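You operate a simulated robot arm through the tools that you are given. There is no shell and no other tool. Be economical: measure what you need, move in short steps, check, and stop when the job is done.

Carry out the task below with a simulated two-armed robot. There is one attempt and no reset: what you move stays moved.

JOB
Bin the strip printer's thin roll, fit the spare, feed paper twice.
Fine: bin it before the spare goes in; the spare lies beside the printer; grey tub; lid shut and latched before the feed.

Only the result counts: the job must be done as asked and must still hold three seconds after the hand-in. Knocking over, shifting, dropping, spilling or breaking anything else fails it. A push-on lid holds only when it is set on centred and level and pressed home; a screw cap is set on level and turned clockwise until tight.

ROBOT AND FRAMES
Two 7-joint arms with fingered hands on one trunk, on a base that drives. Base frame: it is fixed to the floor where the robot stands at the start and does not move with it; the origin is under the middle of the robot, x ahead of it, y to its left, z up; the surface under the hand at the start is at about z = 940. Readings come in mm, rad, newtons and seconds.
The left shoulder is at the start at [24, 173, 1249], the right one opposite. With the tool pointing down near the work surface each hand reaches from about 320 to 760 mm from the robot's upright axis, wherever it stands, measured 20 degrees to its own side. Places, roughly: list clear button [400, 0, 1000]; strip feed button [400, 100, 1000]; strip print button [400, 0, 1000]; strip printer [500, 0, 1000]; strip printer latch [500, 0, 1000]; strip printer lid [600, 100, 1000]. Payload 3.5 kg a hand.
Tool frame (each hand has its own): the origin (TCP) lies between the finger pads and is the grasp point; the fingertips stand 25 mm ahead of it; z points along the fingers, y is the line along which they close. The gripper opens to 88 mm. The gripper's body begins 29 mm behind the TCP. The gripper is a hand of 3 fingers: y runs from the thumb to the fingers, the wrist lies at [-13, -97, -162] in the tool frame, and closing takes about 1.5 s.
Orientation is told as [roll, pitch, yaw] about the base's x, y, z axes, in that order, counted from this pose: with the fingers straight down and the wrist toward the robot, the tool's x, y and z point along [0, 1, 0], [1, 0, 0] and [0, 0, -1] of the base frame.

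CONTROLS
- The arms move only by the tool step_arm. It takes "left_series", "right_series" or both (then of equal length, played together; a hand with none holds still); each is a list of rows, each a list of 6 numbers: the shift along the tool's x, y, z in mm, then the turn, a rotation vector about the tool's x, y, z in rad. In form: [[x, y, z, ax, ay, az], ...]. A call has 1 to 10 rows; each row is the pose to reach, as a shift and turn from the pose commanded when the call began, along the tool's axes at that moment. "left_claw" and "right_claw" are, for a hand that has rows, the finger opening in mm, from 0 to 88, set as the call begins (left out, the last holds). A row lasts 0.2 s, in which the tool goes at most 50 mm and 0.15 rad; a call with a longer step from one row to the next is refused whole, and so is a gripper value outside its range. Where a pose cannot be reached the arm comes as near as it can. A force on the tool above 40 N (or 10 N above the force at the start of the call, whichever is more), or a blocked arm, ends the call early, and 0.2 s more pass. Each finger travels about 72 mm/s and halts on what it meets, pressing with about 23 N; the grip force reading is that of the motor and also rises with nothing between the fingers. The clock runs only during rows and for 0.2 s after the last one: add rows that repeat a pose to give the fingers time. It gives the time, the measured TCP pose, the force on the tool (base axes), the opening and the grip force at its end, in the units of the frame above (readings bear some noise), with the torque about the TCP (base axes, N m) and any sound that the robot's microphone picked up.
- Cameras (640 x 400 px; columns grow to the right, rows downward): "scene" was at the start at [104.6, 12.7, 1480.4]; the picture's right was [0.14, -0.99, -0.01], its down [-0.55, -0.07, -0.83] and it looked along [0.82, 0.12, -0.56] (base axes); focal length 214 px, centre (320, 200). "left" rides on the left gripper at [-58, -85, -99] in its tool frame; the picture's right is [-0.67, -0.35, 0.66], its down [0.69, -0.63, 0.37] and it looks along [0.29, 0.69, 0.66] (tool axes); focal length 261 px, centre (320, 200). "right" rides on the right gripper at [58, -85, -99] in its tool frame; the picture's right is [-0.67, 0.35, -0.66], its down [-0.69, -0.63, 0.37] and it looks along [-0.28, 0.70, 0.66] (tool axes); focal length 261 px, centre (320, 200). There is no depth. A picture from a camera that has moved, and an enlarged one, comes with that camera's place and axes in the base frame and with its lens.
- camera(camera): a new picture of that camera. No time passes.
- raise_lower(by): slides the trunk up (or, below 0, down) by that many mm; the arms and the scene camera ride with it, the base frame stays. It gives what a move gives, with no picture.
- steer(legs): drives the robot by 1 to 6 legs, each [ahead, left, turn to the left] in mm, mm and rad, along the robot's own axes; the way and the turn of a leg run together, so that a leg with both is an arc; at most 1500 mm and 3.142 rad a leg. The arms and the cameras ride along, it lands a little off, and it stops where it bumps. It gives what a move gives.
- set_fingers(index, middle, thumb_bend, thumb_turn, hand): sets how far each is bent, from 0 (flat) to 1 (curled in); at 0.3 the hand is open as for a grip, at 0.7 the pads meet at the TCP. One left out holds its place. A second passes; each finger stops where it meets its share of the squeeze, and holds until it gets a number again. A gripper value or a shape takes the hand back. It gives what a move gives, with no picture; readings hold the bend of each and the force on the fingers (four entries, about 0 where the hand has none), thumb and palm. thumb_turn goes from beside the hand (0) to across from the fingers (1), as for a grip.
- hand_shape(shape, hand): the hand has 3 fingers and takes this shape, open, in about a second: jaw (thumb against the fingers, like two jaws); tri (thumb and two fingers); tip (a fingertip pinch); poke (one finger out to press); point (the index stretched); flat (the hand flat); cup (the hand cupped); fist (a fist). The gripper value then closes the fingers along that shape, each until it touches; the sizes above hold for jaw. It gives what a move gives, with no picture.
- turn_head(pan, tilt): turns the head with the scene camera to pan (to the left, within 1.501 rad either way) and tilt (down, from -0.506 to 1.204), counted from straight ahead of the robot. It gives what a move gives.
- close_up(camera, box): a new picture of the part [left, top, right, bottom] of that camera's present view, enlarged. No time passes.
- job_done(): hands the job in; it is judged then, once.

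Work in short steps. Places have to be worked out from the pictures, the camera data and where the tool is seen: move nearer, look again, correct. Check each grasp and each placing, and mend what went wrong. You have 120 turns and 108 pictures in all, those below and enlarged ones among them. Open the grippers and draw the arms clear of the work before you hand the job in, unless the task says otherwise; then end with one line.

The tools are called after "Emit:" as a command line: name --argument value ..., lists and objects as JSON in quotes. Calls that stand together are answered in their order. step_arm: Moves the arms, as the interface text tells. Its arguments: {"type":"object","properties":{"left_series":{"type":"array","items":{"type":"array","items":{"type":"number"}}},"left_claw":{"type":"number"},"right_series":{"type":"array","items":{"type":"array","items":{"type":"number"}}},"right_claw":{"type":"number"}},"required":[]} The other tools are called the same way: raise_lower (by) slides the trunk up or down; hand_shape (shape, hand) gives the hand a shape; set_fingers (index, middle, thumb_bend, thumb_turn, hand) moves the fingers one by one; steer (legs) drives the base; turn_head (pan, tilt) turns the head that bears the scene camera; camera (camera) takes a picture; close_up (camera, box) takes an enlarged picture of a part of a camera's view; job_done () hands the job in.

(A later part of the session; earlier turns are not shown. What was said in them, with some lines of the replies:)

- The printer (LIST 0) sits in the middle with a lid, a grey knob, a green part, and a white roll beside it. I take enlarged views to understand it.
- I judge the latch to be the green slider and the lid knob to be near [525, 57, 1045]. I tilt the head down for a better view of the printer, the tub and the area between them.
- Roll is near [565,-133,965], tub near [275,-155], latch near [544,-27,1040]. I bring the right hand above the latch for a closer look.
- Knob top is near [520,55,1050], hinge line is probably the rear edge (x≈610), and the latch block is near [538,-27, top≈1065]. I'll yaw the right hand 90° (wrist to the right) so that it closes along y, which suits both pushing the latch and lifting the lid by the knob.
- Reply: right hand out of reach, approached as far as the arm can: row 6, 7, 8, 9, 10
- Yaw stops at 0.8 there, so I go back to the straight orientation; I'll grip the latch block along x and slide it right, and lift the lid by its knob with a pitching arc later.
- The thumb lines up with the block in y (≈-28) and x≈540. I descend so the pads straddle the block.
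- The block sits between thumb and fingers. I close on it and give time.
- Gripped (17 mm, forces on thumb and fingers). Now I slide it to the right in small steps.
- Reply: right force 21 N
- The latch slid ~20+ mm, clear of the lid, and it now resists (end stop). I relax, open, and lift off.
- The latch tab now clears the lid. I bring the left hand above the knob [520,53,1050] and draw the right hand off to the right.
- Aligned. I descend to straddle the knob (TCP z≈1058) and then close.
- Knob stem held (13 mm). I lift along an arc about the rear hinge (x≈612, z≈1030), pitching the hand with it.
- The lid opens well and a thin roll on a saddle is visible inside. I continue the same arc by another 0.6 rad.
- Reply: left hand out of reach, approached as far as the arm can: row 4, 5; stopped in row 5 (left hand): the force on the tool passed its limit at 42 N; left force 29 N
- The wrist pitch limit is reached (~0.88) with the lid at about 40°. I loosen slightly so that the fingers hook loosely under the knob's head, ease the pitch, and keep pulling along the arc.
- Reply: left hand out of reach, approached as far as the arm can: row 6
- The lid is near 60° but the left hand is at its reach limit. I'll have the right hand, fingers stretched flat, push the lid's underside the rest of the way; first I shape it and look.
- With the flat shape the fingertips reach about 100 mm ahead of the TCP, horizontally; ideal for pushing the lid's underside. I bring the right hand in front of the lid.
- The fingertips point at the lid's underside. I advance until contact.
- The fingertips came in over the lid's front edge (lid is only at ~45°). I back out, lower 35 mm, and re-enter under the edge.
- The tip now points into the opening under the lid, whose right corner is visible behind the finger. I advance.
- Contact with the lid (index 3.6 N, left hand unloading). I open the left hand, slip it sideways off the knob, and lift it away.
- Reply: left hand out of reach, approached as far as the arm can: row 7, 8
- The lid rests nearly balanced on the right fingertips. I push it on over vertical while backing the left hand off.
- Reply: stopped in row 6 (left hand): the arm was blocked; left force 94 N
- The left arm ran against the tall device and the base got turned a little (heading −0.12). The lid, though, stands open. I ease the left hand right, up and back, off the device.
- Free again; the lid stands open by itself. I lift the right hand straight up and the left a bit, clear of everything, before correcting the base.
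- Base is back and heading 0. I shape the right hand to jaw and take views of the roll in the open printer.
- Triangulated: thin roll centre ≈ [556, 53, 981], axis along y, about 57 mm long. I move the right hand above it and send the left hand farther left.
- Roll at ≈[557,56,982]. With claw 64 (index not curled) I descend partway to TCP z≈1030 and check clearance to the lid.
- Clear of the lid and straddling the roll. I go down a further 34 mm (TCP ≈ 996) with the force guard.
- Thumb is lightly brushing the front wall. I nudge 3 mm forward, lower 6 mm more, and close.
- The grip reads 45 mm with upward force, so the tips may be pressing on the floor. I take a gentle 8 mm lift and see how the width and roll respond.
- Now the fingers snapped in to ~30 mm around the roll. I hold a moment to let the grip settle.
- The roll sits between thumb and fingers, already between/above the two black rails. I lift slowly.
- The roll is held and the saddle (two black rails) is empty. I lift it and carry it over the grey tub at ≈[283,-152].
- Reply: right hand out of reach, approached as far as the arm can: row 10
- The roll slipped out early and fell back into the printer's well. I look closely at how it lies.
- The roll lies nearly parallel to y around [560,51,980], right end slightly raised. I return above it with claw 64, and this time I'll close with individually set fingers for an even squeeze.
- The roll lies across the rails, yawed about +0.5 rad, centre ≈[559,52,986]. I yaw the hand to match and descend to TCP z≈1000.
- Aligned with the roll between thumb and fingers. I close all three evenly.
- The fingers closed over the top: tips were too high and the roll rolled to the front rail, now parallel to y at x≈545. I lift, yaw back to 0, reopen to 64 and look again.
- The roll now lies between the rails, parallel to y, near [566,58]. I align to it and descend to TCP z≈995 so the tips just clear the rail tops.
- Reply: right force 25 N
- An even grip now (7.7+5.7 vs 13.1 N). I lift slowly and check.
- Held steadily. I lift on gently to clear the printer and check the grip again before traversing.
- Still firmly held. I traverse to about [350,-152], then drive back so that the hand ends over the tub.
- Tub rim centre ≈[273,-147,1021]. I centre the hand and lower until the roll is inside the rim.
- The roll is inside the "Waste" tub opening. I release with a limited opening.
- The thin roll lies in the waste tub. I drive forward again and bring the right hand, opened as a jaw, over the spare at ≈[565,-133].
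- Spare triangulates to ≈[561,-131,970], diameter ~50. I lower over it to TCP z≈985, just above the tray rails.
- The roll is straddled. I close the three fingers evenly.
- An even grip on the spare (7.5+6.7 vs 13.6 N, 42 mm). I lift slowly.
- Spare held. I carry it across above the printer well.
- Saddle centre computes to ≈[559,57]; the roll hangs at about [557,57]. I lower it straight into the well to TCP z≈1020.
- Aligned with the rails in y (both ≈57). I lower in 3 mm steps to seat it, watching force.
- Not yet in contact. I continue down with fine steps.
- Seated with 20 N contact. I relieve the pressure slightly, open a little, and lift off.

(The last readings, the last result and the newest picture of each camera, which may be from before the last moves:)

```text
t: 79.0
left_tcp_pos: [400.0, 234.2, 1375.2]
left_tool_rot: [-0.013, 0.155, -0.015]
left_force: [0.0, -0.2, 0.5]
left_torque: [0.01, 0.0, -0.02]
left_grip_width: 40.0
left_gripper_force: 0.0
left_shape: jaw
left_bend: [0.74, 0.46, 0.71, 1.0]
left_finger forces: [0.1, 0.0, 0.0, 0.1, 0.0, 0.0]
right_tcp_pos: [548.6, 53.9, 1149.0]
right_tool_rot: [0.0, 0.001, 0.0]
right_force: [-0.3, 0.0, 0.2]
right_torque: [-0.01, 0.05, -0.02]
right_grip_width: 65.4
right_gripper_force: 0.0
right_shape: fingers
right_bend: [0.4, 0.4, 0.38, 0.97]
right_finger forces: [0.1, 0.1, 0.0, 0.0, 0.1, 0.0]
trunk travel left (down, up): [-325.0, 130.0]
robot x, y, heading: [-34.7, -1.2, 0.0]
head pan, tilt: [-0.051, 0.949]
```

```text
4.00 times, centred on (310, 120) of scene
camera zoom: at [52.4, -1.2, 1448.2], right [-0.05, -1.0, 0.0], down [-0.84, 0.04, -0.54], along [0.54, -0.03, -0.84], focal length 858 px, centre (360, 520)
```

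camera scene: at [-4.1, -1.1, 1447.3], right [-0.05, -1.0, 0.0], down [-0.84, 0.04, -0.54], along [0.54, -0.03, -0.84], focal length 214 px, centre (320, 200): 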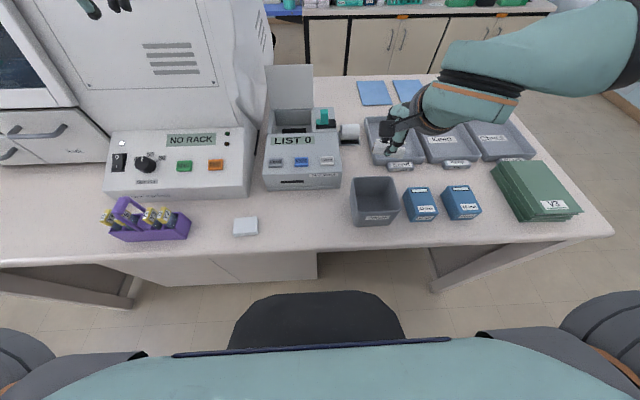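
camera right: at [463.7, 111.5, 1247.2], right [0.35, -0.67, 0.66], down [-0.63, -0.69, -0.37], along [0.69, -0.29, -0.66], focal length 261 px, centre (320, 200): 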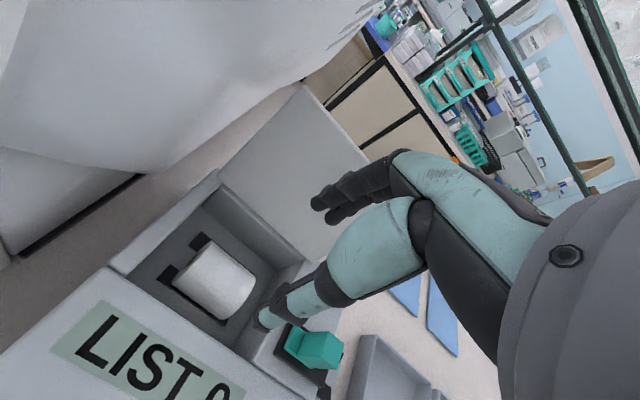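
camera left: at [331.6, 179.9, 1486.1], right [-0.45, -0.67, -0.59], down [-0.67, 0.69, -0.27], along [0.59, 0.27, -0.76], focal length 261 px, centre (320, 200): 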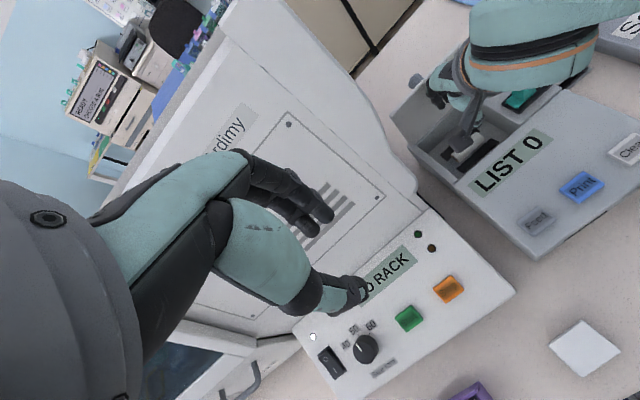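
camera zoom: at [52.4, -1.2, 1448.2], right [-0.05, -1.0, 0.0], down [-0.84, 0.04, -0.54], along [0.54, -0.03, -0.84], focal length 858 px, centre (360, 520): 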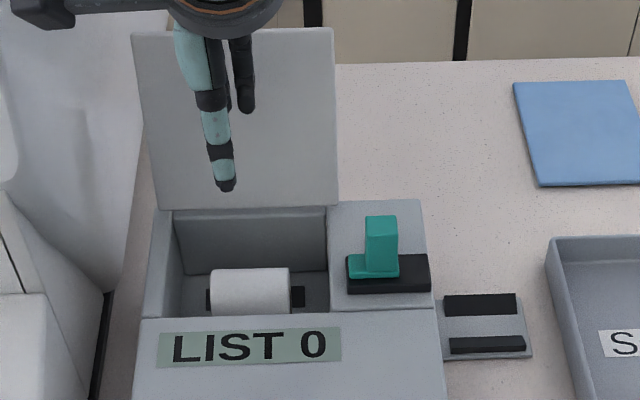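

The spare is seated squarely on the rails. Next, close the lid: its top edge is at about [631, ·, 1148] (≈99° open). I'll straddle that edge from above with an open jaw at y≈15, clear of the knob.

Emit:
step_arm --right_series '[[0, 0, -40, 0, 0, 0], [-10, 0, -80, 0, 0, 0], [-25, 25, -85, 0, 0, 0], [-39, 55, -85, 0, 0, 0], [-39, 82, -85, 0, 0, 0], [-39, 82, -60, 0, 0, 0], [-39, 82, -35, 0, 0, 0]]' --right_claw 70

Emit:
camera --camera "right"

Emit:
close_up --camera "scene" --box '[240, 50, 380, 150]'

```text
t: 80.6
left_tcp_pos: [402.8, 233.3, 1375.1]
left_tool_rot: [-0.012, 0.154, -0.017]
left_force: [-0.2, 0.2, -1.1]
left_torque: [-0.01, 0.04, 0.0]
left_grip_width: 39.9
left_gripper_force: 0.1
left_shape: jaw
left_bend: [0.74, 0.46, 0.71, 1.0]
left_finger forces: [0.1, 0.0, 0.0, 0.0, 0.1, 0.0]
right_tcp_pos: [631.3, 15.5, 1180.2]
right_tool_rot: [0.002, 0.002, 0.001]
right_force: [0.3, 0.3, -0.8]
right_torque: [0.02, 0.0, 0.0]
right_grip_width: 70.2
right_gripper_force: 0.0
right_shape: jaw
right_bend: [0.27, 0.34, 0.49, 0.99]
right_finger forces: [0.0, 0.0, 0.0, 0.1, 0.1, 0.1]
trunk travel left (down, up): [-325.0, 130.0]
robot x, y, heading: [-30.9, 4.5, 0.003]
head pan, tilt: [-0.051, 0.949]
```

```text
25 pictures are left
camera right: at [546.9, 72.7, 1280.5], right [0.35, -0.67, 0.65], down [-0.63, -0.69, -0.37], along [0.69, -0.28, -0.66], focal length 261 px, centre (320, 200)
```

right: 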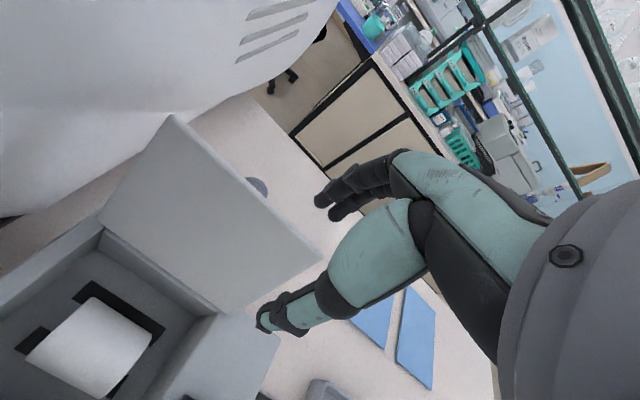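

```text
4.00 times, centred on (310, 100) of scene
camera zoom: at [54.3, -2.1, 1448.0], right [-0.05, -1.0, 0.0], down [-0.84, 0.04, -0.54], along [0.54, -0.03, -0.84], focal length 858 px, centre (360, 600)
```

zoom: 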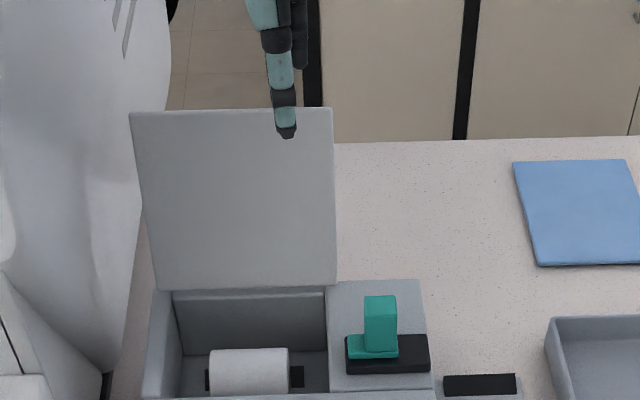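

The lid's top edge is really at ≈[654, ·, 1138]. I move 22 mm further ahead and lower so the fingers go behind and the thumb in front of the edge.

Emit:
step_arm --right_series '[[0, 12, 0, 0, 0, 0], [0, 24, 0, 0, 0, 0], [0, 25, 12, 0, 0, 0], [0, 25, 25, 0, 0, 0], [0, 25, 38, 0, 0, 0]]'

Emit:
camera --camera "right"

```text
t: 81.8
left_tcp_pos: [400.1, 233.7, 1376.2]
left_tool_rot: [-0.014, 0.153, -0.017]
left_force: [-0.4, 0.6, -1.1]
left_torque: [0.01, 0.01, -0.02]
left_grip_width: 39.7
left_gripper_force: 0.0
left_shape: jaw
left_bend: [0.74, 0.46, 0.71, 1.0]
left_finger forces: [0.0, 0.0, 0.1, 0.0, 0.0, 0.1]
right_tcp_pos: [648.4, 10.4, 1149.4]
right_tool_rot: [-0.001, 0.002, -0.001]
right_force: [0.7, -0.5, 0.3]
right_torque: [0.01, 0.03, -0.01]
right_grip_width: 70.2
right_gripper_force: 0.1
right_shape: jaw
right_bend: [0.27, 0.34, 0.49, 0.99]
right_finger forces: [0.1, 0.1, 0.1, 0.1, 0.0, 0.0]
right hand out of reach, approached as far as the arm can: row 2, 3, 4, 5
trunk travel left (down, up): [-325.0, 130.0]
robot x, y, heading: [-32.6, 4.2, -0.001]
head pan, tilt: [-0.051, 0.949]
```

```text
23 pictures are left
camera right: at [563.1, 67.9, 1249.4], right [0.35, -0.67, 0.66], down [-0.63, -0.69, -0.36], along [0.69, -0.29, -0.66], focal length 261 px, centre (320, 200)
```

right: 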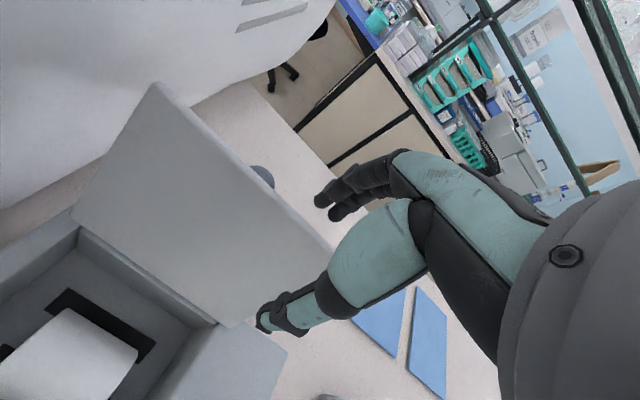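

The fingertips are behind the lid's edge. I narrow the jaw to ~38 mm for tighter guidance, evenly by finger.

Emit:
set_fingers --hand "right" --index 0.44 --middle 0.44 --thumb_bend 0.6

Emit:
step_arm --right_series '[[0, -2, 4, 0, 0, 0], [0, -5, 10, 0, 0, 0], [0, -9, 16, 0, 0, 0], [0, -15, 16, 0, 0, 0], [0, -25, 15, 0, 0, 0], [0, -35, 13, 0, 0, 0]]'

Emit:
camera --camera "right"

```text
t: 82.8
left_tcp_pos: [401.0, 233.4, 1376.7]
left_tool_rot: [-0.012, 0.155, -0.016]
left_force: [0.3, -0.5, -0.2]
left_torque: [-0.05, 0.03, 0.0]
left_grip_width: 39.7
left_gripper_force: 0.1
left_shape: jaw
left_bend: [0.74, 0.46, 0.71, 1.0]
left_finger forces: [0.0, 0.0, 0.0, 0.0, 0.0, 0.0]
right_tcp_pos: [648.3, 11.0, 1149.4]
right_tool_rot: [0.0, 0.003, 0.001]
right_force: [0.3, -0.3, 0.2]
right_torque: [0.0, 0.0, -0.01]
right_grip_width: 37.8
right_gripper_force: 0.0
right_shape: fingers
right_bend: [0.44, 0.44, 0.6, 0.99]
right_finger forces: [0.0, 0.1, 0.0, 0.1, 0.0, 0.0]
trunk travel left (down, up): [-325.0, 130.0]
robot x, y, heading: [-33.6, 4.8, 0.003]
head pan, tilt: [-0.051, 0.949]
```

```text
t: 84.2
left_tcp_pos: [400.9, 234.7, 1376.4]
left_tool_rot: [-0.012, 0.153, -0.018]
left_force: [0.0, 0.5, 0.5]
left_torque: [-0.01, -0.01, -0.02]
left_grip_width: 39.6
left_gripper_force: 0.0
left_shape: jaw
left_bend: [0.74, 0.46, 0.71, 1.0]
left_finger forces: [0.0, 0.0, 0.0, 0.0, 0.0, 0.1]
right_tcp_pos: [612.1, 9.7, 1136.4]
right_tool_rot: [-0.001, 0.0, 0.001]
right_force: [-0.3, 0.4, 0.6]
right_torque: [0.0, 0.01, -0.02]
right_grip_width: 37.6
right_gripper_force: 0.1
right_shape: fingers
right_bend: [0.44, 0.44, 0.6, 0.99]
right_finger forces: [0.1, 0.1, 0.0, 0.0, 0.0, 0.0]
trunk travel left (down, up): [-325.0, 130.0]
robot x, y, heading: [-36.7, -0.4, 0.0]
head pan, tilt: [-0.051, 0.949]
```

```text
22 pictures are left
camera right: at [527.1, 67.5, 1236.4], right [0.35, -0.67, 0.66], down [-0.63, -0.69, -0.36], along [0.69, -0.29, -0.66], focal length 261 px, centre (320, 200)
```

right: 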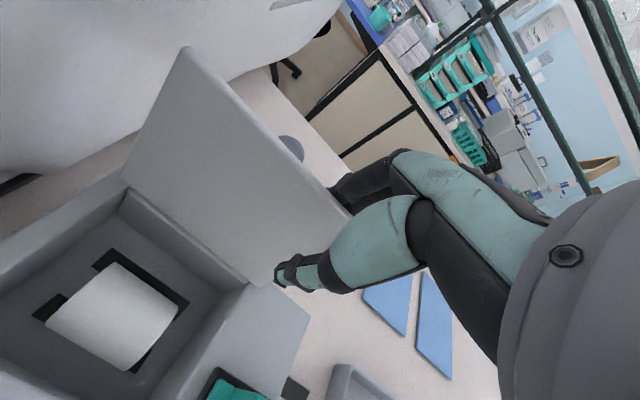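

The lid is captured between thumb and fingers and follows. I continue along the arc past vertical, pitching the hand with it.

Emit:
step_arm --right_series '[[0, -12, 0, -0.05, 0, 0], [0, -24, 1, -0.1, 0, 0], [0, -38, 3, -0.17, 0, 0], [0, -52, 7, -0.25, 0, 0], [0, -66, 13, -0.33, 0, 0], [0, -80, 21, -0.42, 0, 0], [0, -92, 31, -0.5, 0, 0]]'

Emit:
camera --camera "right"

Emit:
close_up --camera "scene" --box '[240, 50, 380, 150]'

```text
t: 85.8
left_tcp_pos: [401.6, 235.4, 1376.0]
left_tool_rot: [-0.015, 0.153, -0.017]
left_force: [-0.8, -0.6, -0.8]
left_torque: [-0.01, -0.02, 0.03]
left_grip_width: 39.6
left_gripper_force: 0.1
left_shape: jaw
left_bend: [0.74, 0.46, 0.71, 1.0]
left_finger forces: [0.1, 0.0, 0.1, 0.0, 0.1, 0.0]
right_tcp_pos: [520.9, 11.8, 1106.1]
right_tool_rot: [0.0, -0.501, 0.0]
right_force: [0.7, -0.9, 0.1]
right_torque: [0.0, -0.01, 0.0]
right_grip_width: 37.9
right_gripper_force: 0.2
right_shape: fingers
right_bend: [0.44, 0.44, 0.6, 0.99]
right_finger forces: [0.0, 0.1, 0.0, 0.0, 0.2, 0.0]
trunk travel left (down, up): [-325.0, 130.0]
robot x, y, heading: [-33.4, 5.0, -0.002]
head pan, tilt: [-0.051, 0.949]
```

```text
21 pictures are left
camera right: at [397.8, 68.3, 1152.9], right [-0.01, -0.67, 0.74], down [-0.38, -0.69, -0.62], along [0.93, -0.28, -0.25], focal length 261 px, centre (320, 200)
```

right: 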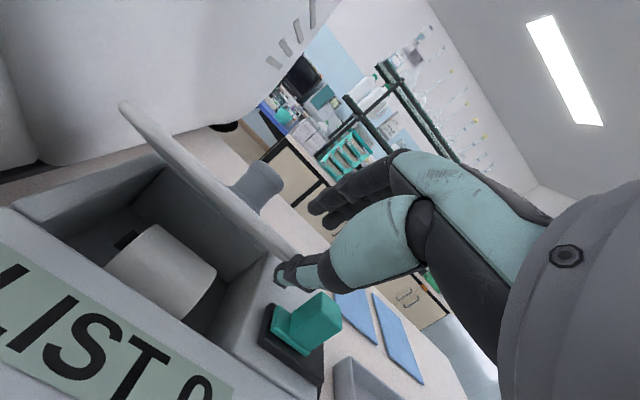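

```text
4.00 times, centred on (310, 100) of scene
camera zoom: at [53.5, -0.7, 1448.1], right [-0.05, -1.0, 0.0], down [-0.84, 0.04, -0.54], along [0.54, -0.03, -0.84], focal length 858 px, centre (360, 600)
```

zoom: 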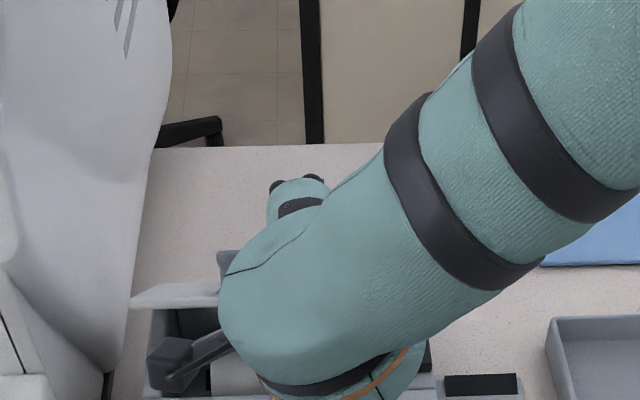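

The lid rests on the thumb at about 40°. I lower ~25 mm with it, then draw the hand back so that it drops the last bit shut.

Emit:
step_arm --right_series '[[0, -6, 6, 0, 0, 0], [0, -12, 13, 0, 0, 0], [0, -17, 19, 0, 0, 0], [0, -30, 12, 0, 0, 0], [0, -43, 4, 0, 0, 0], [0, -56, -4, 0, 0, 0], [0, -69, -12, 0, 0, 0], [0, -95, -30, 0, 0, 0]]'

Emit:
camera --camera "right"

```text
t: 87.6
left_tcp_pos: [398.8, 235.4, 1375.4]
left_tool_rot: [-0.013, 0.154, -0.018]
left_force: [0.1, -0.2, -0.8]
left_torque: [-0.01, 0.0, 0.01]
left_grip_width: 39.9
left_gripper_force: 0.1
left_shape: jaw
left_bend: [0.74, 0.46, 0.71, 1.0]
left_finger forces: [0.0, 0.0, 0.0, 0.0, 0.0, 0.1]
right_tcp_pos: [420.6, 12.1, 1086.3]
right_tool_rot: [-0.001, -0.5, -0.001]
right_force: [0.3, -0.3, -0.4]
right_torque: [-0.02, 0.03, 0.03]
right_grip_width: 37.7
right_gripper_force: 0.1
right_shape: fingers
right_bend: [0.44, 0.44, 0.6, 0.99]
right_finger forces: [0.0, 0.0, 0.1, 0.1, 0.0, 0.0]
trunk travel left (down, up): [-325.0, 130.0]
robot x, y, heading: [-36.7, 6.0, -0.006]
head pan, tilt: [-0.051, 0.949]
```

```text
19 pictures are left
camera right: at [298.8, 68.9, 1133.7], right [-0.01, -0.67, 0.74], down [-0.38, -0.69, -0.62], along [0.93, -0.29, -0.25], focal length 261 px, centre (320, 200)
```

right: 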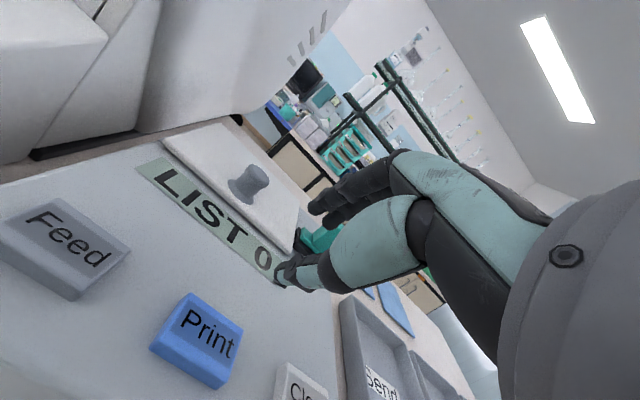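

The lid is shut. I raise the hand, level it, and bring it above the latch block at ≈[540,-42].

Emit:
step_arm --right_series '[[0, 15, -26, 0.1, 0, 0], [-10, 29, -53, 0.2, 0, 0], [-25, 55, -40, 0.3, 0, 0], [-40, 85, -20, 0.4, 0, 0], [-54, 110, 0, 0.5, 0, 0], [-54, 126, 18, 0.5, 0, 0], [-54, 126, 18, 0.5, 0, 0]]' --right_claw 62

Emit:
close_up --camera "scene" --box '[250, 70, 390, 170]'

Emit:
camera --camera "right"

```text
t: 89.2
left_tcp_pos: [399.6, 234.3, 1376.5]
left_tool_rot: [-0.013, 0.154, -0.018]
left_force: [0.3, 0.2, -0.1]
left_torque: [-0.02, 0.02, 0.0]
left_grip_width: 39.7
left_gripper_force: 0.0
left_shape: jaw
left_bend: [0.74, 0.46, 0.71, 1.0]
left_finger forces: [0.0, 0.1, 0.1, 0.0, 0.0, 0.0]
right_tcp_pos: [542.6, -41.6, 1130.2]
right_tool_rot: [0.0, 0.002, -0.002]
right_force: [-0.1, 0.4, 0.2]
right_torque: [0.0, 0.01, 0.03]
right_grip_width: 61.9
right_gripper_force: 0.0
right_shape: jaw
right_bend: [0.27, 0.37, 0.58, 0.99]
right_finger forces: [0.1, 0.1, 0.0, 0.1, 0.0, 0.0]
trunk travel left (down, up): [-325.0, 130.0]
robot x, y, heading: [-33.5, 5.8, -0.001]
head pan, tilt: [-0.051, 0.949]
```

```text
4.00 times, centred on (320, 120) of scene
camera zoom: at [53.5, -1.1, 1448.1], right [-0.05, -1.0, 0.0], down [-0.84, 0.04, -0.54], along [0.54, -0.03, -0.84], focal length 858 px, centre (320, 520)
```

zoom: 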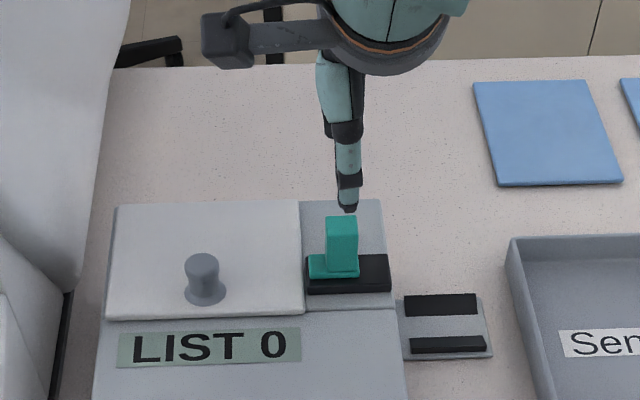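

```text
17 pictures are left
camera right: at [457.3, 14.7, 1230.2], right [0.35, -0.67, 0.65], down [-0.63, -0.69, -0.36], along [0.69, -0.29, -0.66], focal length 261 px, centre (320, 200)
```

right: 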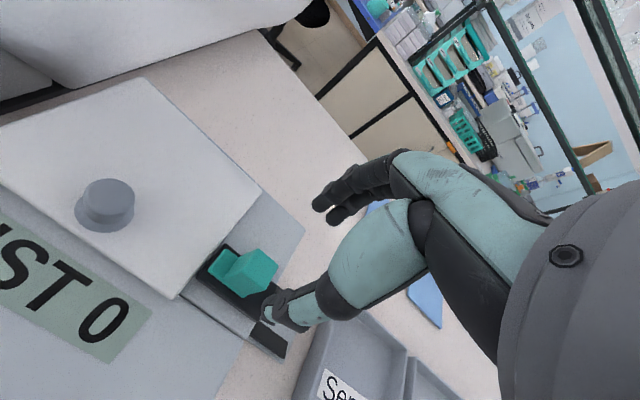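

Block centre is ≈-41 in y, aligned. I descend and grip it.

Emit:
step_arm --right_series '[[1, -3, 20, 0, 0, 0], [1, -3, 40, 0, 0, 0], [1, -3, 57, 0, 0, 0], [1, -3, 69, 0, 0, 0]]'

Emit:
step_arm --right_series '[[0, 0, 0, 0, 0, 0], [0, 0, 0, 0, 0, 0], [0, 0, 0, 0, 0, 0], [0, 0, 0, 0, 0, 0], [0, 0, 0, 0, 0, 0]]' --right_claw 8

Emit:
step_arm --right_series '[[4, 0, 0, 0, 0, 0], [8, 0, 0, 0, 0, 0], [12, 0, 0, 0, 0, 0], [16, 0, 0, 0, 0, 0], [20, 0, 0, 0, 0, 0], [23, 0, 0, 0, 0, 0]]'

Emit:
camera --camera "right"

```text
t: 90.2
left_tcp_pos: [400.2, 233.8, 1375.8]
left_tool_rot: [-0.012, 0.156, -0.017]
left_force: [-0.4, 0.1, 0.5]
left_torque: [0.01, 0.02, 0.02]
left_grip_width: 40.0
left_gripper_force: 0.0
left_shape: jaw
left_bend: [0.74, 0.46, 0.71, 1.0]
left_finger forces: [0.0, 0.1, 0.1, 0.0, 0.0, 0.0]
right_tcp_pos: [538.7, -44.3, 1061.0]
right_tool_rot: [0.001, 0.001, -0.001]
right_force: [-0.6, -0.3, 0.4]
right_torque: [0.01, 0.01, 0.02]
right_grip_width: 61.5
right_gripper_force: 0.1
right_shape: jaw
right_bend: [0.27, 0.37, 0.58, 0.99]
right_finger forces: [0.0, 0.1, 0.0, 0.0, 0.0, 0.1]
trunk travel left (down, up): [-325.0, 130.0]
robot x, y, heading: [-36.3, 1.8, 0.001]
head pan, tilt: [-0.051, 0.949]
```

```text
t: 91.4
left_tcp_pos: [401.1, 234.6, 1375.5]
left_tool_rot: [-0.011, 0.155, -0.016]
left_force: [0.2, -0.3, -0.8]
left_torque: [-0.02, 0.01, -0.05]
left_grip_width: 40.0
left_gripper_force: 0.0
left_shape: jaw
left_bend: [0.74, 0.46, 0.71, 1.0]
left_finger forces: [0.1, 0.0, 0.0, 0.0, 0.0, 0.0]
right_tcp_pos: [540.3, -42.2, 1062.0]
right_tool_rot: [-0.001, 0.001, 0.001]
right_force: [-2.2, 0.4, -2.3]
right_torque: [0.0, 0.0, -0.01]
right_grip_width: 17.2
right_gripper_force: 22.6
right_shape: jaw
right_bend: [0.73, 0.58, 0.74, 1.0]
right_finger forces: [13.0, 6.8, 0.0, 0.0, 20.8, 0.0]
trunk travel left (down, up): [-325.0, 130.0]
robot x, y, heading: [-31.8, 0.8, 0.001]
head pan, tilt: [-0.051, 0.949]
```

```text
t: 92.8
left_tcp_pos: [399.8, 228.2, 1377.5]
left_tool_rot: [-0.01, 0.151, -0.017]
left_force: [1.1, 0.4, 0.2]
left_torque: [-0.01, -0.02, -0.02]
left_grip_width: 40.1
left_gripper_force: 0.0
left_shape: jaw
left_bend: [0.74, 0.46, 0.71, 1.0]
left_finger forces: [0.0, 0.1, 0.0, 0.1, 0.0, 0.0]
right_tcp_pos: [538.2, -25.4, 1062.4]
right_tool_rot: [0.002, 0.002, -0.002]
right_force: [-3.5, -17.3, -1.9]
right_torque: [-0.3, 0.01, -0.16]
right_grip_width: 17.1
right_gripper_force: 22.7
right_shape: jaw
right_bend: [0.73, 0.59, 0.74, 1.0]
right_finger forces: [13.4, 7.1, 0.1, 0.0, 23.5, 0.0]
trunk travel left (down, up): [-325.0, 130.0]
robot x, y, heading: [-37.5, 2.1, -0.002]
head pan, tilt: [-0.051, 0.949]
```

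```text
16 pictures are left
camera right: at [454.3, 32.9, 1161.6], right [0.35, -0.67, 0.65], down [-0.63, -0.68, -0.37], along [0.69, -0.29, -0.66], focal length 261 px, centre (320, 200)
```

right: 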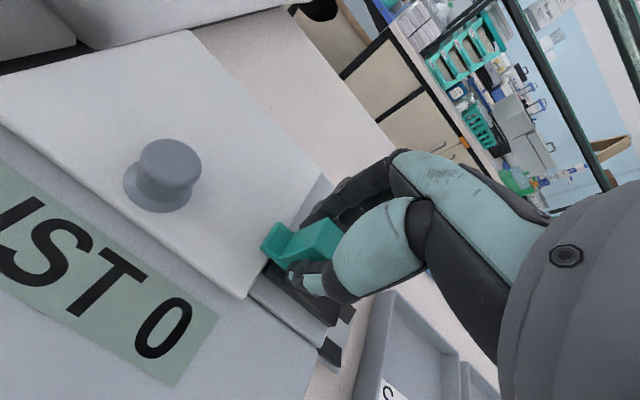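

The tab overlaps the lid edge and the slider hits its stop (17 N) — latched. I relax, release, and lift clear.

Emit:
step_arm --right_series '[[-2, 0, 0, 0, 0, 0], [-2, 0, 0, 0, 0, 0], [-2, 0, 0, 0, 0, 0], [-2, 0, 0, 0, 0, 0], [-2, 0, -25, 0, 0, 0], [-2, 0, -65, 0, 0, 0], [-40, -40, -90, 0, 0, 0]]' --right_claw 62

Emit:
close_up --camera "scene" --box '[250, 110, 390, 210]'

```text
refused: row 7 steps farther than a row can; nothing moved
```

```text
4.00 times, centred on (320, 160) of scene
camera zoom: at [53.3, -6.0, 1448.1], right [-0.05, -1.0, 0.0], down [-0.84, 0.04, -0.54], along [0.54, -0.03, -0.84], focal length 858 px, centre (320, 360)
```

zoom: 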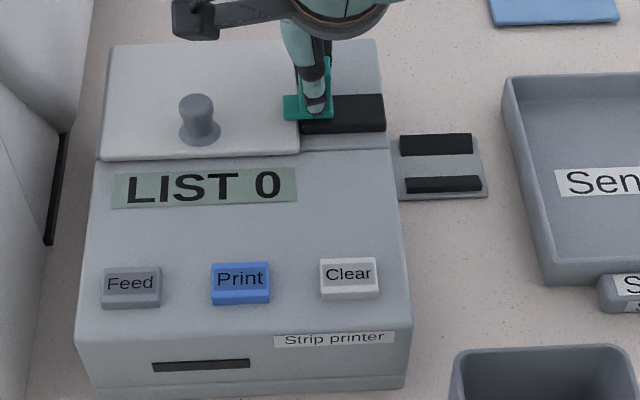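

The step was too long; I repeat with smaller moves. Feed button appears near [396,97,1015].

Emit:
step_arm --right_series '[[-2, 0, 0, 0, 0, 0], [-2, 0, 0, 0, 0, 0], [-2, 0, 0, 0, 0, 0], [-2, 0, 0, 0, 0, 0], [-2, 0, -25, 0, 0, 0], [-2, 0, -65, 0, 0, 0], [-30, -20, -95, 0, 0, 0], [-70, -40, -110, 0, 0, 0], [-115, -50, -120, 0, 0, 0], [-155, -60, -130, 0, 0, 0]]' --right_claw 62

Emit:
hand_shape --hand "left" --shape "poke"

Emit:
step_arm --left_series '[[-20, 0, 40, -0.05, 0, 0], [-45, -3, 80, -0.1, 0, 0], [-70, -5, 115, -0.154, 0, 0], [-95, -10, 150, -0.154, 0, 0], [-120, -15, 185, -0.154, 0, 0], [-137, -20, 220, -0.154, 0, 0]]'

Emit:
camera --camera "left"

Emit:
close_up --camera "scene" --box '[250, 110, 390, 210]'

```text
t: 95.0
left_tcp_pos: [398.7, 232.3, 1376.4]
left_tool_rot: [-0.013, 0.154, -0.016]
left_force: [0.0, -0.7, -0.6]
left_torque: [0.03, -0.01, 0.0]
left_grip_width: 39.9
left_gripper_force: 0.0
left_shape: jaw
left_bend: [0.74, 0.46, 0.71, 1.0]
left_finger forces: [0.0, 0.0, 0.0, 0.1, 0.0, 0.0]
right_tcp_pos: [479.9, -176.8, 1191.7]
right_tool_rot: [0.001, -0.001, 0.0]
right_force: [0.4, -1.0, -0.3]
right_torque: [0.0, -0.03, 0.03]
right_grip_width: 61.8
right_gripper_force: 0.1
right_shape: jaw
right_bend: [0.27, 0.37, 0.58, 0.99]
right_finger forces: [0.0, 0.0, 0.1, 0.0, 0.1, 0.1]
trunk travel left (down, up): [-325.0, 130.0]
robot x, y, heading: [-36.3, 1.0, -0.001]
head pan, tilt: [-0.051, 0.949]
```

```text
t: 95.9
left_tcp_pos: [399.5, 235.5, 1375.1]
left_tool_rot: [-0.015, 0.154, -0.017]
left_force: [-0.3, -0.3, 0.0]
left_torque: [0.0, 0.01, 0.0]
left_grip_width: 0.2
left_gripper_force: 0.0
left_shape: poke
left_bend: [0.7, 0.7, 1.0, 1.0]
left_finger forces: [0.0, 0.0, 0.0, 0.0, 0.0, 0.0]
right_tcp_pos: [480.3, -173.6, 1192.9]
right_tool_rot: [0.0, 0.002, 0.002]
right_force: [-0.2, -0.1, 0.6]
right_torque: [0.02, -0.04, 0.04]
right_grip_width: 62.0
right_gripper_force: 0.1
right_shape: jaw
right_bend: [0.27, 0.37, 0.58, 0.99]
right_finger forces: [0.0, 0.0, 0.1, 0.0, 0.1, 0.0]
trunk travel left (down, up): [-325.0, 130.0]
robot x, y, heading: [-33.4, 1.0, -0.005]
head pan, tilt: [-0.051, 0.949]
```

```text
t: 97.3
left_tcp_pos: [344.8, 94.3, 1162.5]
left_tool_rot: [-0.012, 0.001, -0.016]
left_force: [0.2, 0.2, 0.6]
left_torque: [-0.01, 0.04, 0.02]
left_grip_width: 0.2
left_gripper_force: 0.0
left_shape: poke
left_bend: [0.7, 0.7, 1.0, 1.0]
left_finger forces: [0.0, 0.0, 0.0, 0.0, 0.0, 0.0]
right_tcp_pos: [480.5, -175.3, 1192.1]
right_tool_rot: [-0.001, 0.002, -0.001]
right_force: [-0.7, 0.3, 0.1]
right_torque: [0.0, -0.03, -0.02]
right_grip_width: 61.7
right_gripper_force: 0.0
right_shape: jaw
right_bend: [0.27, 0.37, 0.58, 0.99]
right_finger forces: [0.0, 0.0, 0.0, 0.0, 0.0, 0.0]
trunk travel left (down, up): [-325.0, 130.0]
robot x, y, heading: [-33.5, 2.1, -0.0]
head pan, tilt: [-0.051, 0.949]
```

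```text
14 pictures are left
camera left: at [260.1, 38.7, 1261.1], right [-0.36, -0.67, -0.65], down [-0.62, 0.69, -0.37], along [0.7, 0.27, -0.66], focal length 261 px, centre (320, 200)
```

left: 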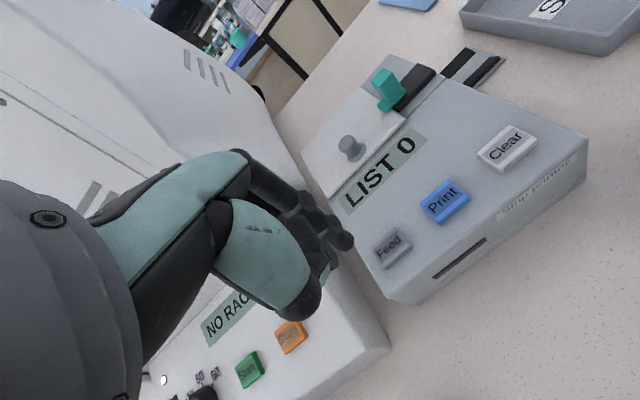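

```text
4.00 times, centred on (320, 160) of scene
camera zoom: at [54.1, -2.1, 1448.0], right [-0.05, -1.0, 0.0], down [-0.84, 0.04, -0.54], along [0.54, -0.03, -0.84], focal length 858 px, centre (320, 360)
```

zoom: 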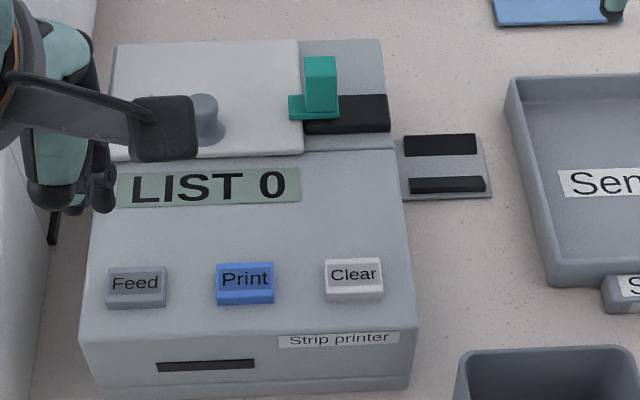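

Latched: the tab sits over the lid edge. Feed triangulates to ≈[393,96,1018]. I place the left fingertips about 20 mm above it.

Emit:
step_arm --left_series '[[1, 24, 20, 0, 0, 0], [2, 48, 45, 0, 0, 0], [3, 48, 75, 0, 0, 0], [3, 48, 98, 0, 0, 0]]'

Emit:
camera --camera "left"

Emit:
close_up --camera "scene" --box '[250, 110, 390, 210]'

```text
t: 98.3
left_tcp_pos: [392.0, 97.0, 1065.1]
left_tool_rot: [-0.013, -0.001, -0.013]
left_force: [-0.7, 0.1, -0.1]
left_torque: [0.0, -0.01, -0.01]
left_grip_width: 0.2
left_gripper_force: 0.1
left_shape: poke
left_bend: [0.7, 0.7, 1.0, 1.0]
left_finger forces: [0.0, 0.1, 0.0, 0.1, 0.1, 0.0]
right_tcp_pos: [480.9, -175.2, 1192.0]
right_tool_rot: [0.0, 0.001, -0.001]
right_force: [0.5, 0.3, -0.1]
right_torque: [0.01, -0.01, 0.01]
right_grip_width: 62.0
right_gripper_force: 0.1
right_shape: jaw
right_bend: [0.27, 0.37, 0.58, 0.99]
right_finger forces: [0.1, 0.0, 0.0, 0.0, 0.0, 0.0]
trunk travel left (down, up): [-325.0, 130.0]
robot x, y, heading: [-33.7, 6.3, 0.0]
head pan, tilt: [-0.051, 0.949]
```

```text
12 pictures are left
camera left: at [307.1, 42.0, 1162.9], right [-0.36, -0.67, -0.65], down [-0.62, 0.69, -0.37], along [0.7, 0.27, -0.66], focal length 261 px, centre (320, 200)
```

left: 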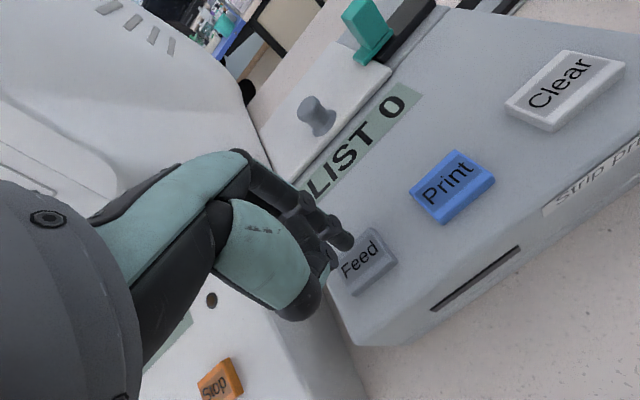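

```text
4.00 times, centred on (320, 160) of scene
camera zoom: at [54.0, -1.1, 1448.0], right [-0.05, -1.0, 0.0], down [-0.84, 0.04, -0.54], along [0.54, -0.03, -0.84], focal length 858 px, centre (320, 360)
```

zoom: 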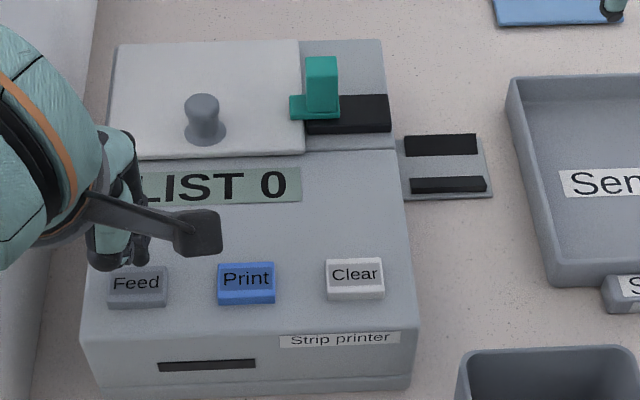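

The fingertip is just over the Feed button. I shift slightly and press down in small steps, then release.

Emit:
step_arm --left_series '[[3, -4, 8, 0, 0, 0], [3, -4, 14, 0, 0, 0], [3, -4, 18, 0, 0, 0], [3, -4, 21, 0, 0, 0], [3, -4, 24, 0, 0, 0]]'

```text
t: 99.5
left_tcp_pos: [389.4, 99.4, 1043.2]
left_tool_rot: [-0.013, -0.007, -0.014]
left_force: [7.6, 2.3, 26.5]
left_torque: [0.33, -0.18, -0.07]
left_grip_width: 0.1
left_gripper_force: 0.0
left_shape: poke
left_bend: [0.7, 0.7, 1.0, 1.0]
left_finger forces: [0.9, 26.5, 0.0, 0.1, 0.1, 0.0]
right_tcp_pos: [479.1, -174.1, 1193.7]
right_tool_rot: [0.0, 0.0, 0.0]
right_force: [0.6, -0.6, 0.0]
right_torque: [0.08, 0.01, 0.02]
right_grip_width: 61.8
right_gripper_force: 0.0
right_shape: jaw
right_bend: [0.27, 0.37, 0.58, 0.99]
right_finger forces: [0.0, 0.0, 0.0, 0.0, 0.1, 0.0]
trunk travel left (down, up): [-325.0, 130.0]
robot x, y, heading: [-34.6, 5.7, -0.005]
head pan, tilt: [-0.051, 0.949]
heard: click
```

A click was heard at 26 N: first feed pressed. I raise and check the display and slot.

Emit:
step_arm --left_series '[[0, 0, -6, 0, 0, 0], [0, 0, -14, 0, 0, 0], [0, 0, -22, 0, 0, 0]]'

Emit:
close_up --camera "scene" --box '[250, 110, 390, 210]'

```text
t: 100.3
left_tcp_pos: [387.5, 98.6, 1063.3]
left_tool_rot: [-0.012, 0.002, -0.016]
left_force: [-0.3, 0.5, 0.4]
left_torque: [-0.01, 0.02, 0.01]
left_grip_width: 0.0
left_gripper_force: 0.0
left_shape: poke
left_bend: [0.7, 0.7, 1.0, 1.0]
left_finger forces: [0.0, 0.0, 0.0, 0.0, 0.1, 0.1]
right_tcp_pos: [480.1, -174.2, 1191.8]
right_tool_rot: [0.0, 0.0, -0.001]
right_force: [-0.6, -0.5, -0.3]
right_torque: [0.0, 0.02, 0.04]
right_grip_width: 62.0
right_gripper_force: 0.0
right_shape: jaw
right_bend: [0.27, 0.37, 0.58, 0.99]
right_finger forces: [0.1, 0.1, 0.1, 0.1, 0.0, 0.0]
trunk travel left (down, up): [-325.0, 130.0]
robot x, y, heading: [-34.2, 4.3, 0.001]
head pan, tilt: [-0.051, 0.949]
```

```text
4.00 times, centred on (320, 160) of scene
camera zoom: at [53.5, -1.4, 1448.0], right [-0.05, -1.0, 0.0], down [-0.84, 0.04, -0.54], along [0.54, -0.03, -0.84], focal length 858 px, centre (320, 360)
```

zoom: 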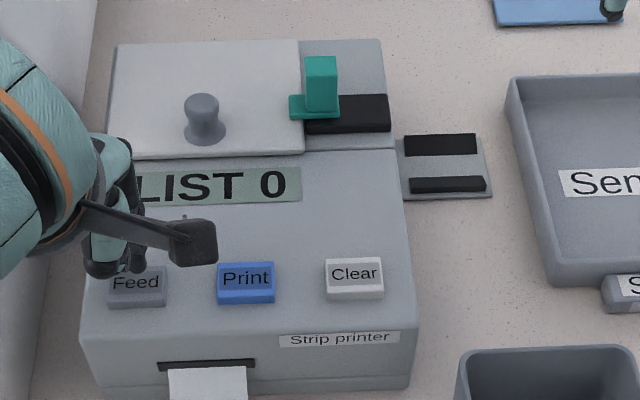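

Paper came out of the slot: one feed. I press a second time the same way.

Emit:
step_arm --left_series '[[0, 2, 10, 0, 0, 0], [0, 2, 17, 0, 0, 0], [0, 2, 20, 0, 0, 0], [0, 2, 22, 0, 0, 0]]'

Emit:
step_arm --left_series '[[0, 0, -10, 0, 0, 0], [0, 0, -30, 0, 0, 0], [0, 0, -60, 0, 0, 0]]'

Emit:
close_up --camera "scene" --box '[250, 110, 390, 210]'

```text
t: 101.3
left_tcp_pos: [391.0, 98.8, 1043.3]
left_tool_rot: [-0.014, -0.006, -0.015]
left_force: [8.7, 1.5, 28.4]
left_torque: [0.33, -0.17, -0.06]
left_grip_width: 0.0
left_gripper_force: 0.1
left_shape: poke
left_bend: [0.7, 0.7, 1.0, 1.0]
left_finger forces: [1.5, 27.1, 0.0, 0.0, 0.0, 0.0]
right_tcp_pos: [479.5, -174.2, 1192.1]
right_tool_rot: [0.0, 0.001, 0.001]
right_force: [-0.1, -0.8, 0.6]
right_torque: [-0.01, 0.0, -0.04]
right_grip_width: 61.5
right_gripper_force: 0.0
right_shape: jaw
right_bend: [0.27, 0.37, 0.58, 0.99]
right_finger forces: [0.0, 0.0, 0.1, 0.1, 0.0, 0.0]
trunk travel left (down, up): [-325.0, 130.0]
robot x, y, heading: [-32.2, 4.3, -0.004]
head pan, tilt: [-0.051, 0.949]
heard: click
```

```text
t: 102.1
left_tcp_pos: [389.8, 98.7, 1101.4]
left_tool_rot: [-0.011, 0.003, -0.016]
left_force: [0.9, 0.3, 0.4]
left_torque: [0.01, -0.03, 0.05]
left_grip_width: 0.0
left_gripper_force: 0.0
left_shape: poke
left_bend: [0.7, 0.7, 1.0, 1.0]
left_finger forces: [0.1, 0.1, 0.0, 0.0, 0.0, 0.1]
right_tcp_pos: [479.4, -174.5, 1193.0]
right_tool_rot: [0.0, 0.0, -0.001]
right_force: [0.0, 0.3, 0.6]
right_torque: [0.0, 0.0, 0.0]
right_grip_width: 61.6
right_gripper_force: 0.1
right_shape: jaw
right_bend: [0.27, 0.37, 0.58, 0.99]
right_finger forces: [0.1, 0.0, 0.1, 0.0, 0.0, 0.1]
trunk travel left (down, up): [-325.0, 130.0]
robot x, y, heading: [-35.1, 4.6, -0.005]
head pan, tilt: [-0.051, 0.949]
```

```text
4.00 times, centred on (320, 160) of scene
camera zoom: at [52.8, -1.7, 1448.1], right [-0.05, -1.0, 0.0], down [-0.84, 0.04, -0.54], along [0.54, -0.03, -0.84], focal length 858 px, centre (320, 360)
```

zoom: 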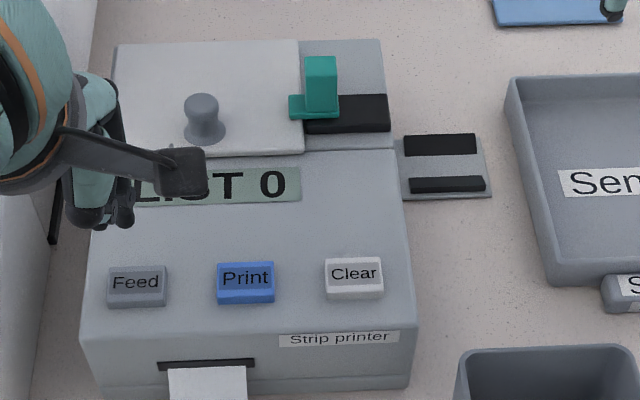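

Second click heard. I lift both arms clear and take a final look.

Emit:
step_arm --left_series '[[0, -5, -40, 0, 0, 0], [10, -10, -80, 0, 0, 0], [30, -10, -120, 0, 0, 0], [60, -10, -160, 0, 0, 0], [95, 0, -190, 0, 0, 0], [130, 0, -220, 0, 0, 0]]' --right_series '[[0, 0, -30, 0, 0, 0], [0, 0, -60, 0, 0, 0], [-10, -10, -90, 0, 0, 0], [-20, -20, -120, 0, 0, 0], [-20, -20, -140, 0, 0, 0], [-20, -20, -150, 0, 0, 0]]' --right_claw 80

Emit:
hand_shape --hand "left" --shape "jaw"

Emit:
camera --camera "scene"

Emit:
close_up --camera "scene" --box '[250, 110, 430, 260]'

```text
t: 103.5
left_tcp_pos: [392.6, 234.4, 1320.8]
left_tool_rot: [-0.013, 0.0, -0.016]
left_force: [0.5, -0.4, -0.4]
left_torque: [0.0, 0.0, -0.01]
left_grip_width: 0.0
left_gripper_force: 0.0
left_shape: poke
left_bend: [0.7, 0.7, 1.0, 1.0]
left_finger forces: [0.0, 0.1, 0.0, 0.1, 0.0, 0.1]
right_tcp_pos: [459.1, -193.0, 1341.8]
right_tool_rot: [0.0, 0.001, 0.0]
right_force: [0.3, -0.7, -0.4]
right_torque: [0.0, -0.02, -0.02]
right_grip_width: 79.8
right_gripper_force: 0.0
right_shape: jaw
right_bend: [0.3, 0.32, 0.32, 0.98]
right_finger forces: [0.0, 0.0, 0.1, 0.0, 0.1, 0.0]
trunk travel left (down, up): [-325.0, 130.0]
robot x, y, heading: [-35.4, 5.3, -0.0]
head pan, tilt: [-0.051, 0.949]
```

```text
t: 104.4
left_tcp_pos: [393.7, 230.9, 1320.2]
left_tool_rot: [-0.013, 0.001, -0.013]
left_force: [0.1, 0.0, -0.4]
left_torque: [-0.03, 0.03, -0.01]
left_grip_width: 87.9
left_gripper_force: 0.0
left_shape: jaw
left_bend: [0.3, 0.3, 0.3, 0.98]
left_finger forces: [0.1, 0.0, 0.1, 0.0, 0.0, 0.1]
right_tcp_pos: [460.2, -196.1, 1342.0]
right_tool_rot: [0.001, 0.001, 0.0]
right_force: [-0.1, 0.6, 0.8]
right_torque: [0.03, -0.01, -0.01]
right_grip_width: 79.8
right_gripper_force: 0.1
right_shape: jaw
right_bend: [0.3, 0.32, 0.32, 0.98]
right_finger forces: [0.0, 0.0, 0.0, 0.1, 0.0, 0.0]
trunk travel left (down, up): [-325.0, 130.0]
robot x, y, heading: [-33.2, 6.9, -0.004]
head pan, tilt: [-0.051, 0.949]
```

```text
8 pictures are left
camera scene: at [53.7, -1.5, 1448.1], right [-0.05, -1.0, 0.0], down [-0.84, 0.04, -0.54], along [0.54, -0.03, -0.84], focal length 214 px, centre (320, 200)
```

scene: 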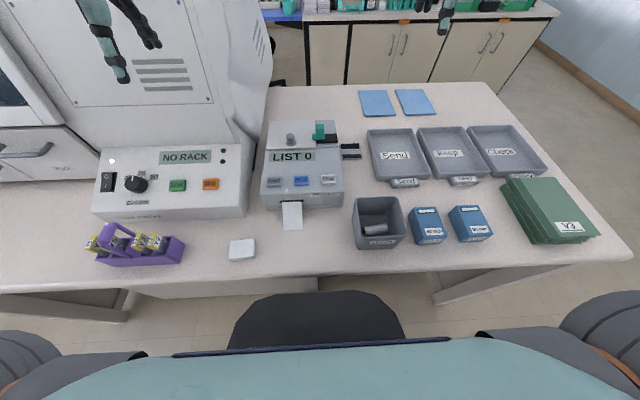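

```text
2.67 times, centred on (340, 185) of scene
camera zoom: at [53.7, -1.5, 1448.1], right [-0.05, -1.0, 0.0], down [-0.84, 0.04, -0.54], along [0.54, -0.03, -0.84], focal length 572 px, centre (267, 240)
```

zoom: 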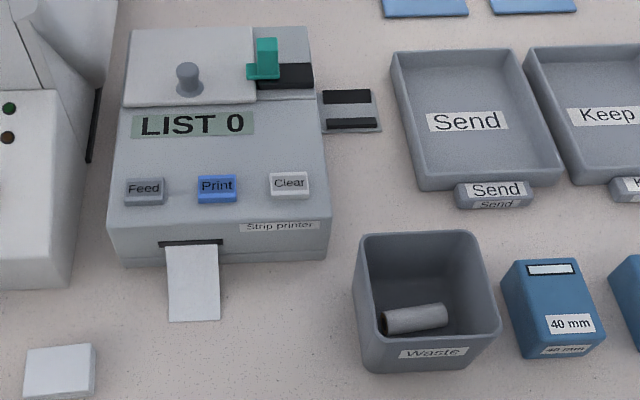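

The old roll is in the Waste tub, the spare is in the printer, the lid is shut and latched, paper is out, and everything else stands in place. I hand the job in.

Emit:
job_done

```text
The job is handed in.
```

The thin roll went into the grey Waste tub first, then the spare was fitted and the lid shut and latched; Feed was pressed twice (two clicks heard, paper out of the slot). On the way, the thin roll once slipped back into the printer's well, and the left arm once pushed against the tall device to the printer's left; nothing looked moved or damaged in the last pictures.
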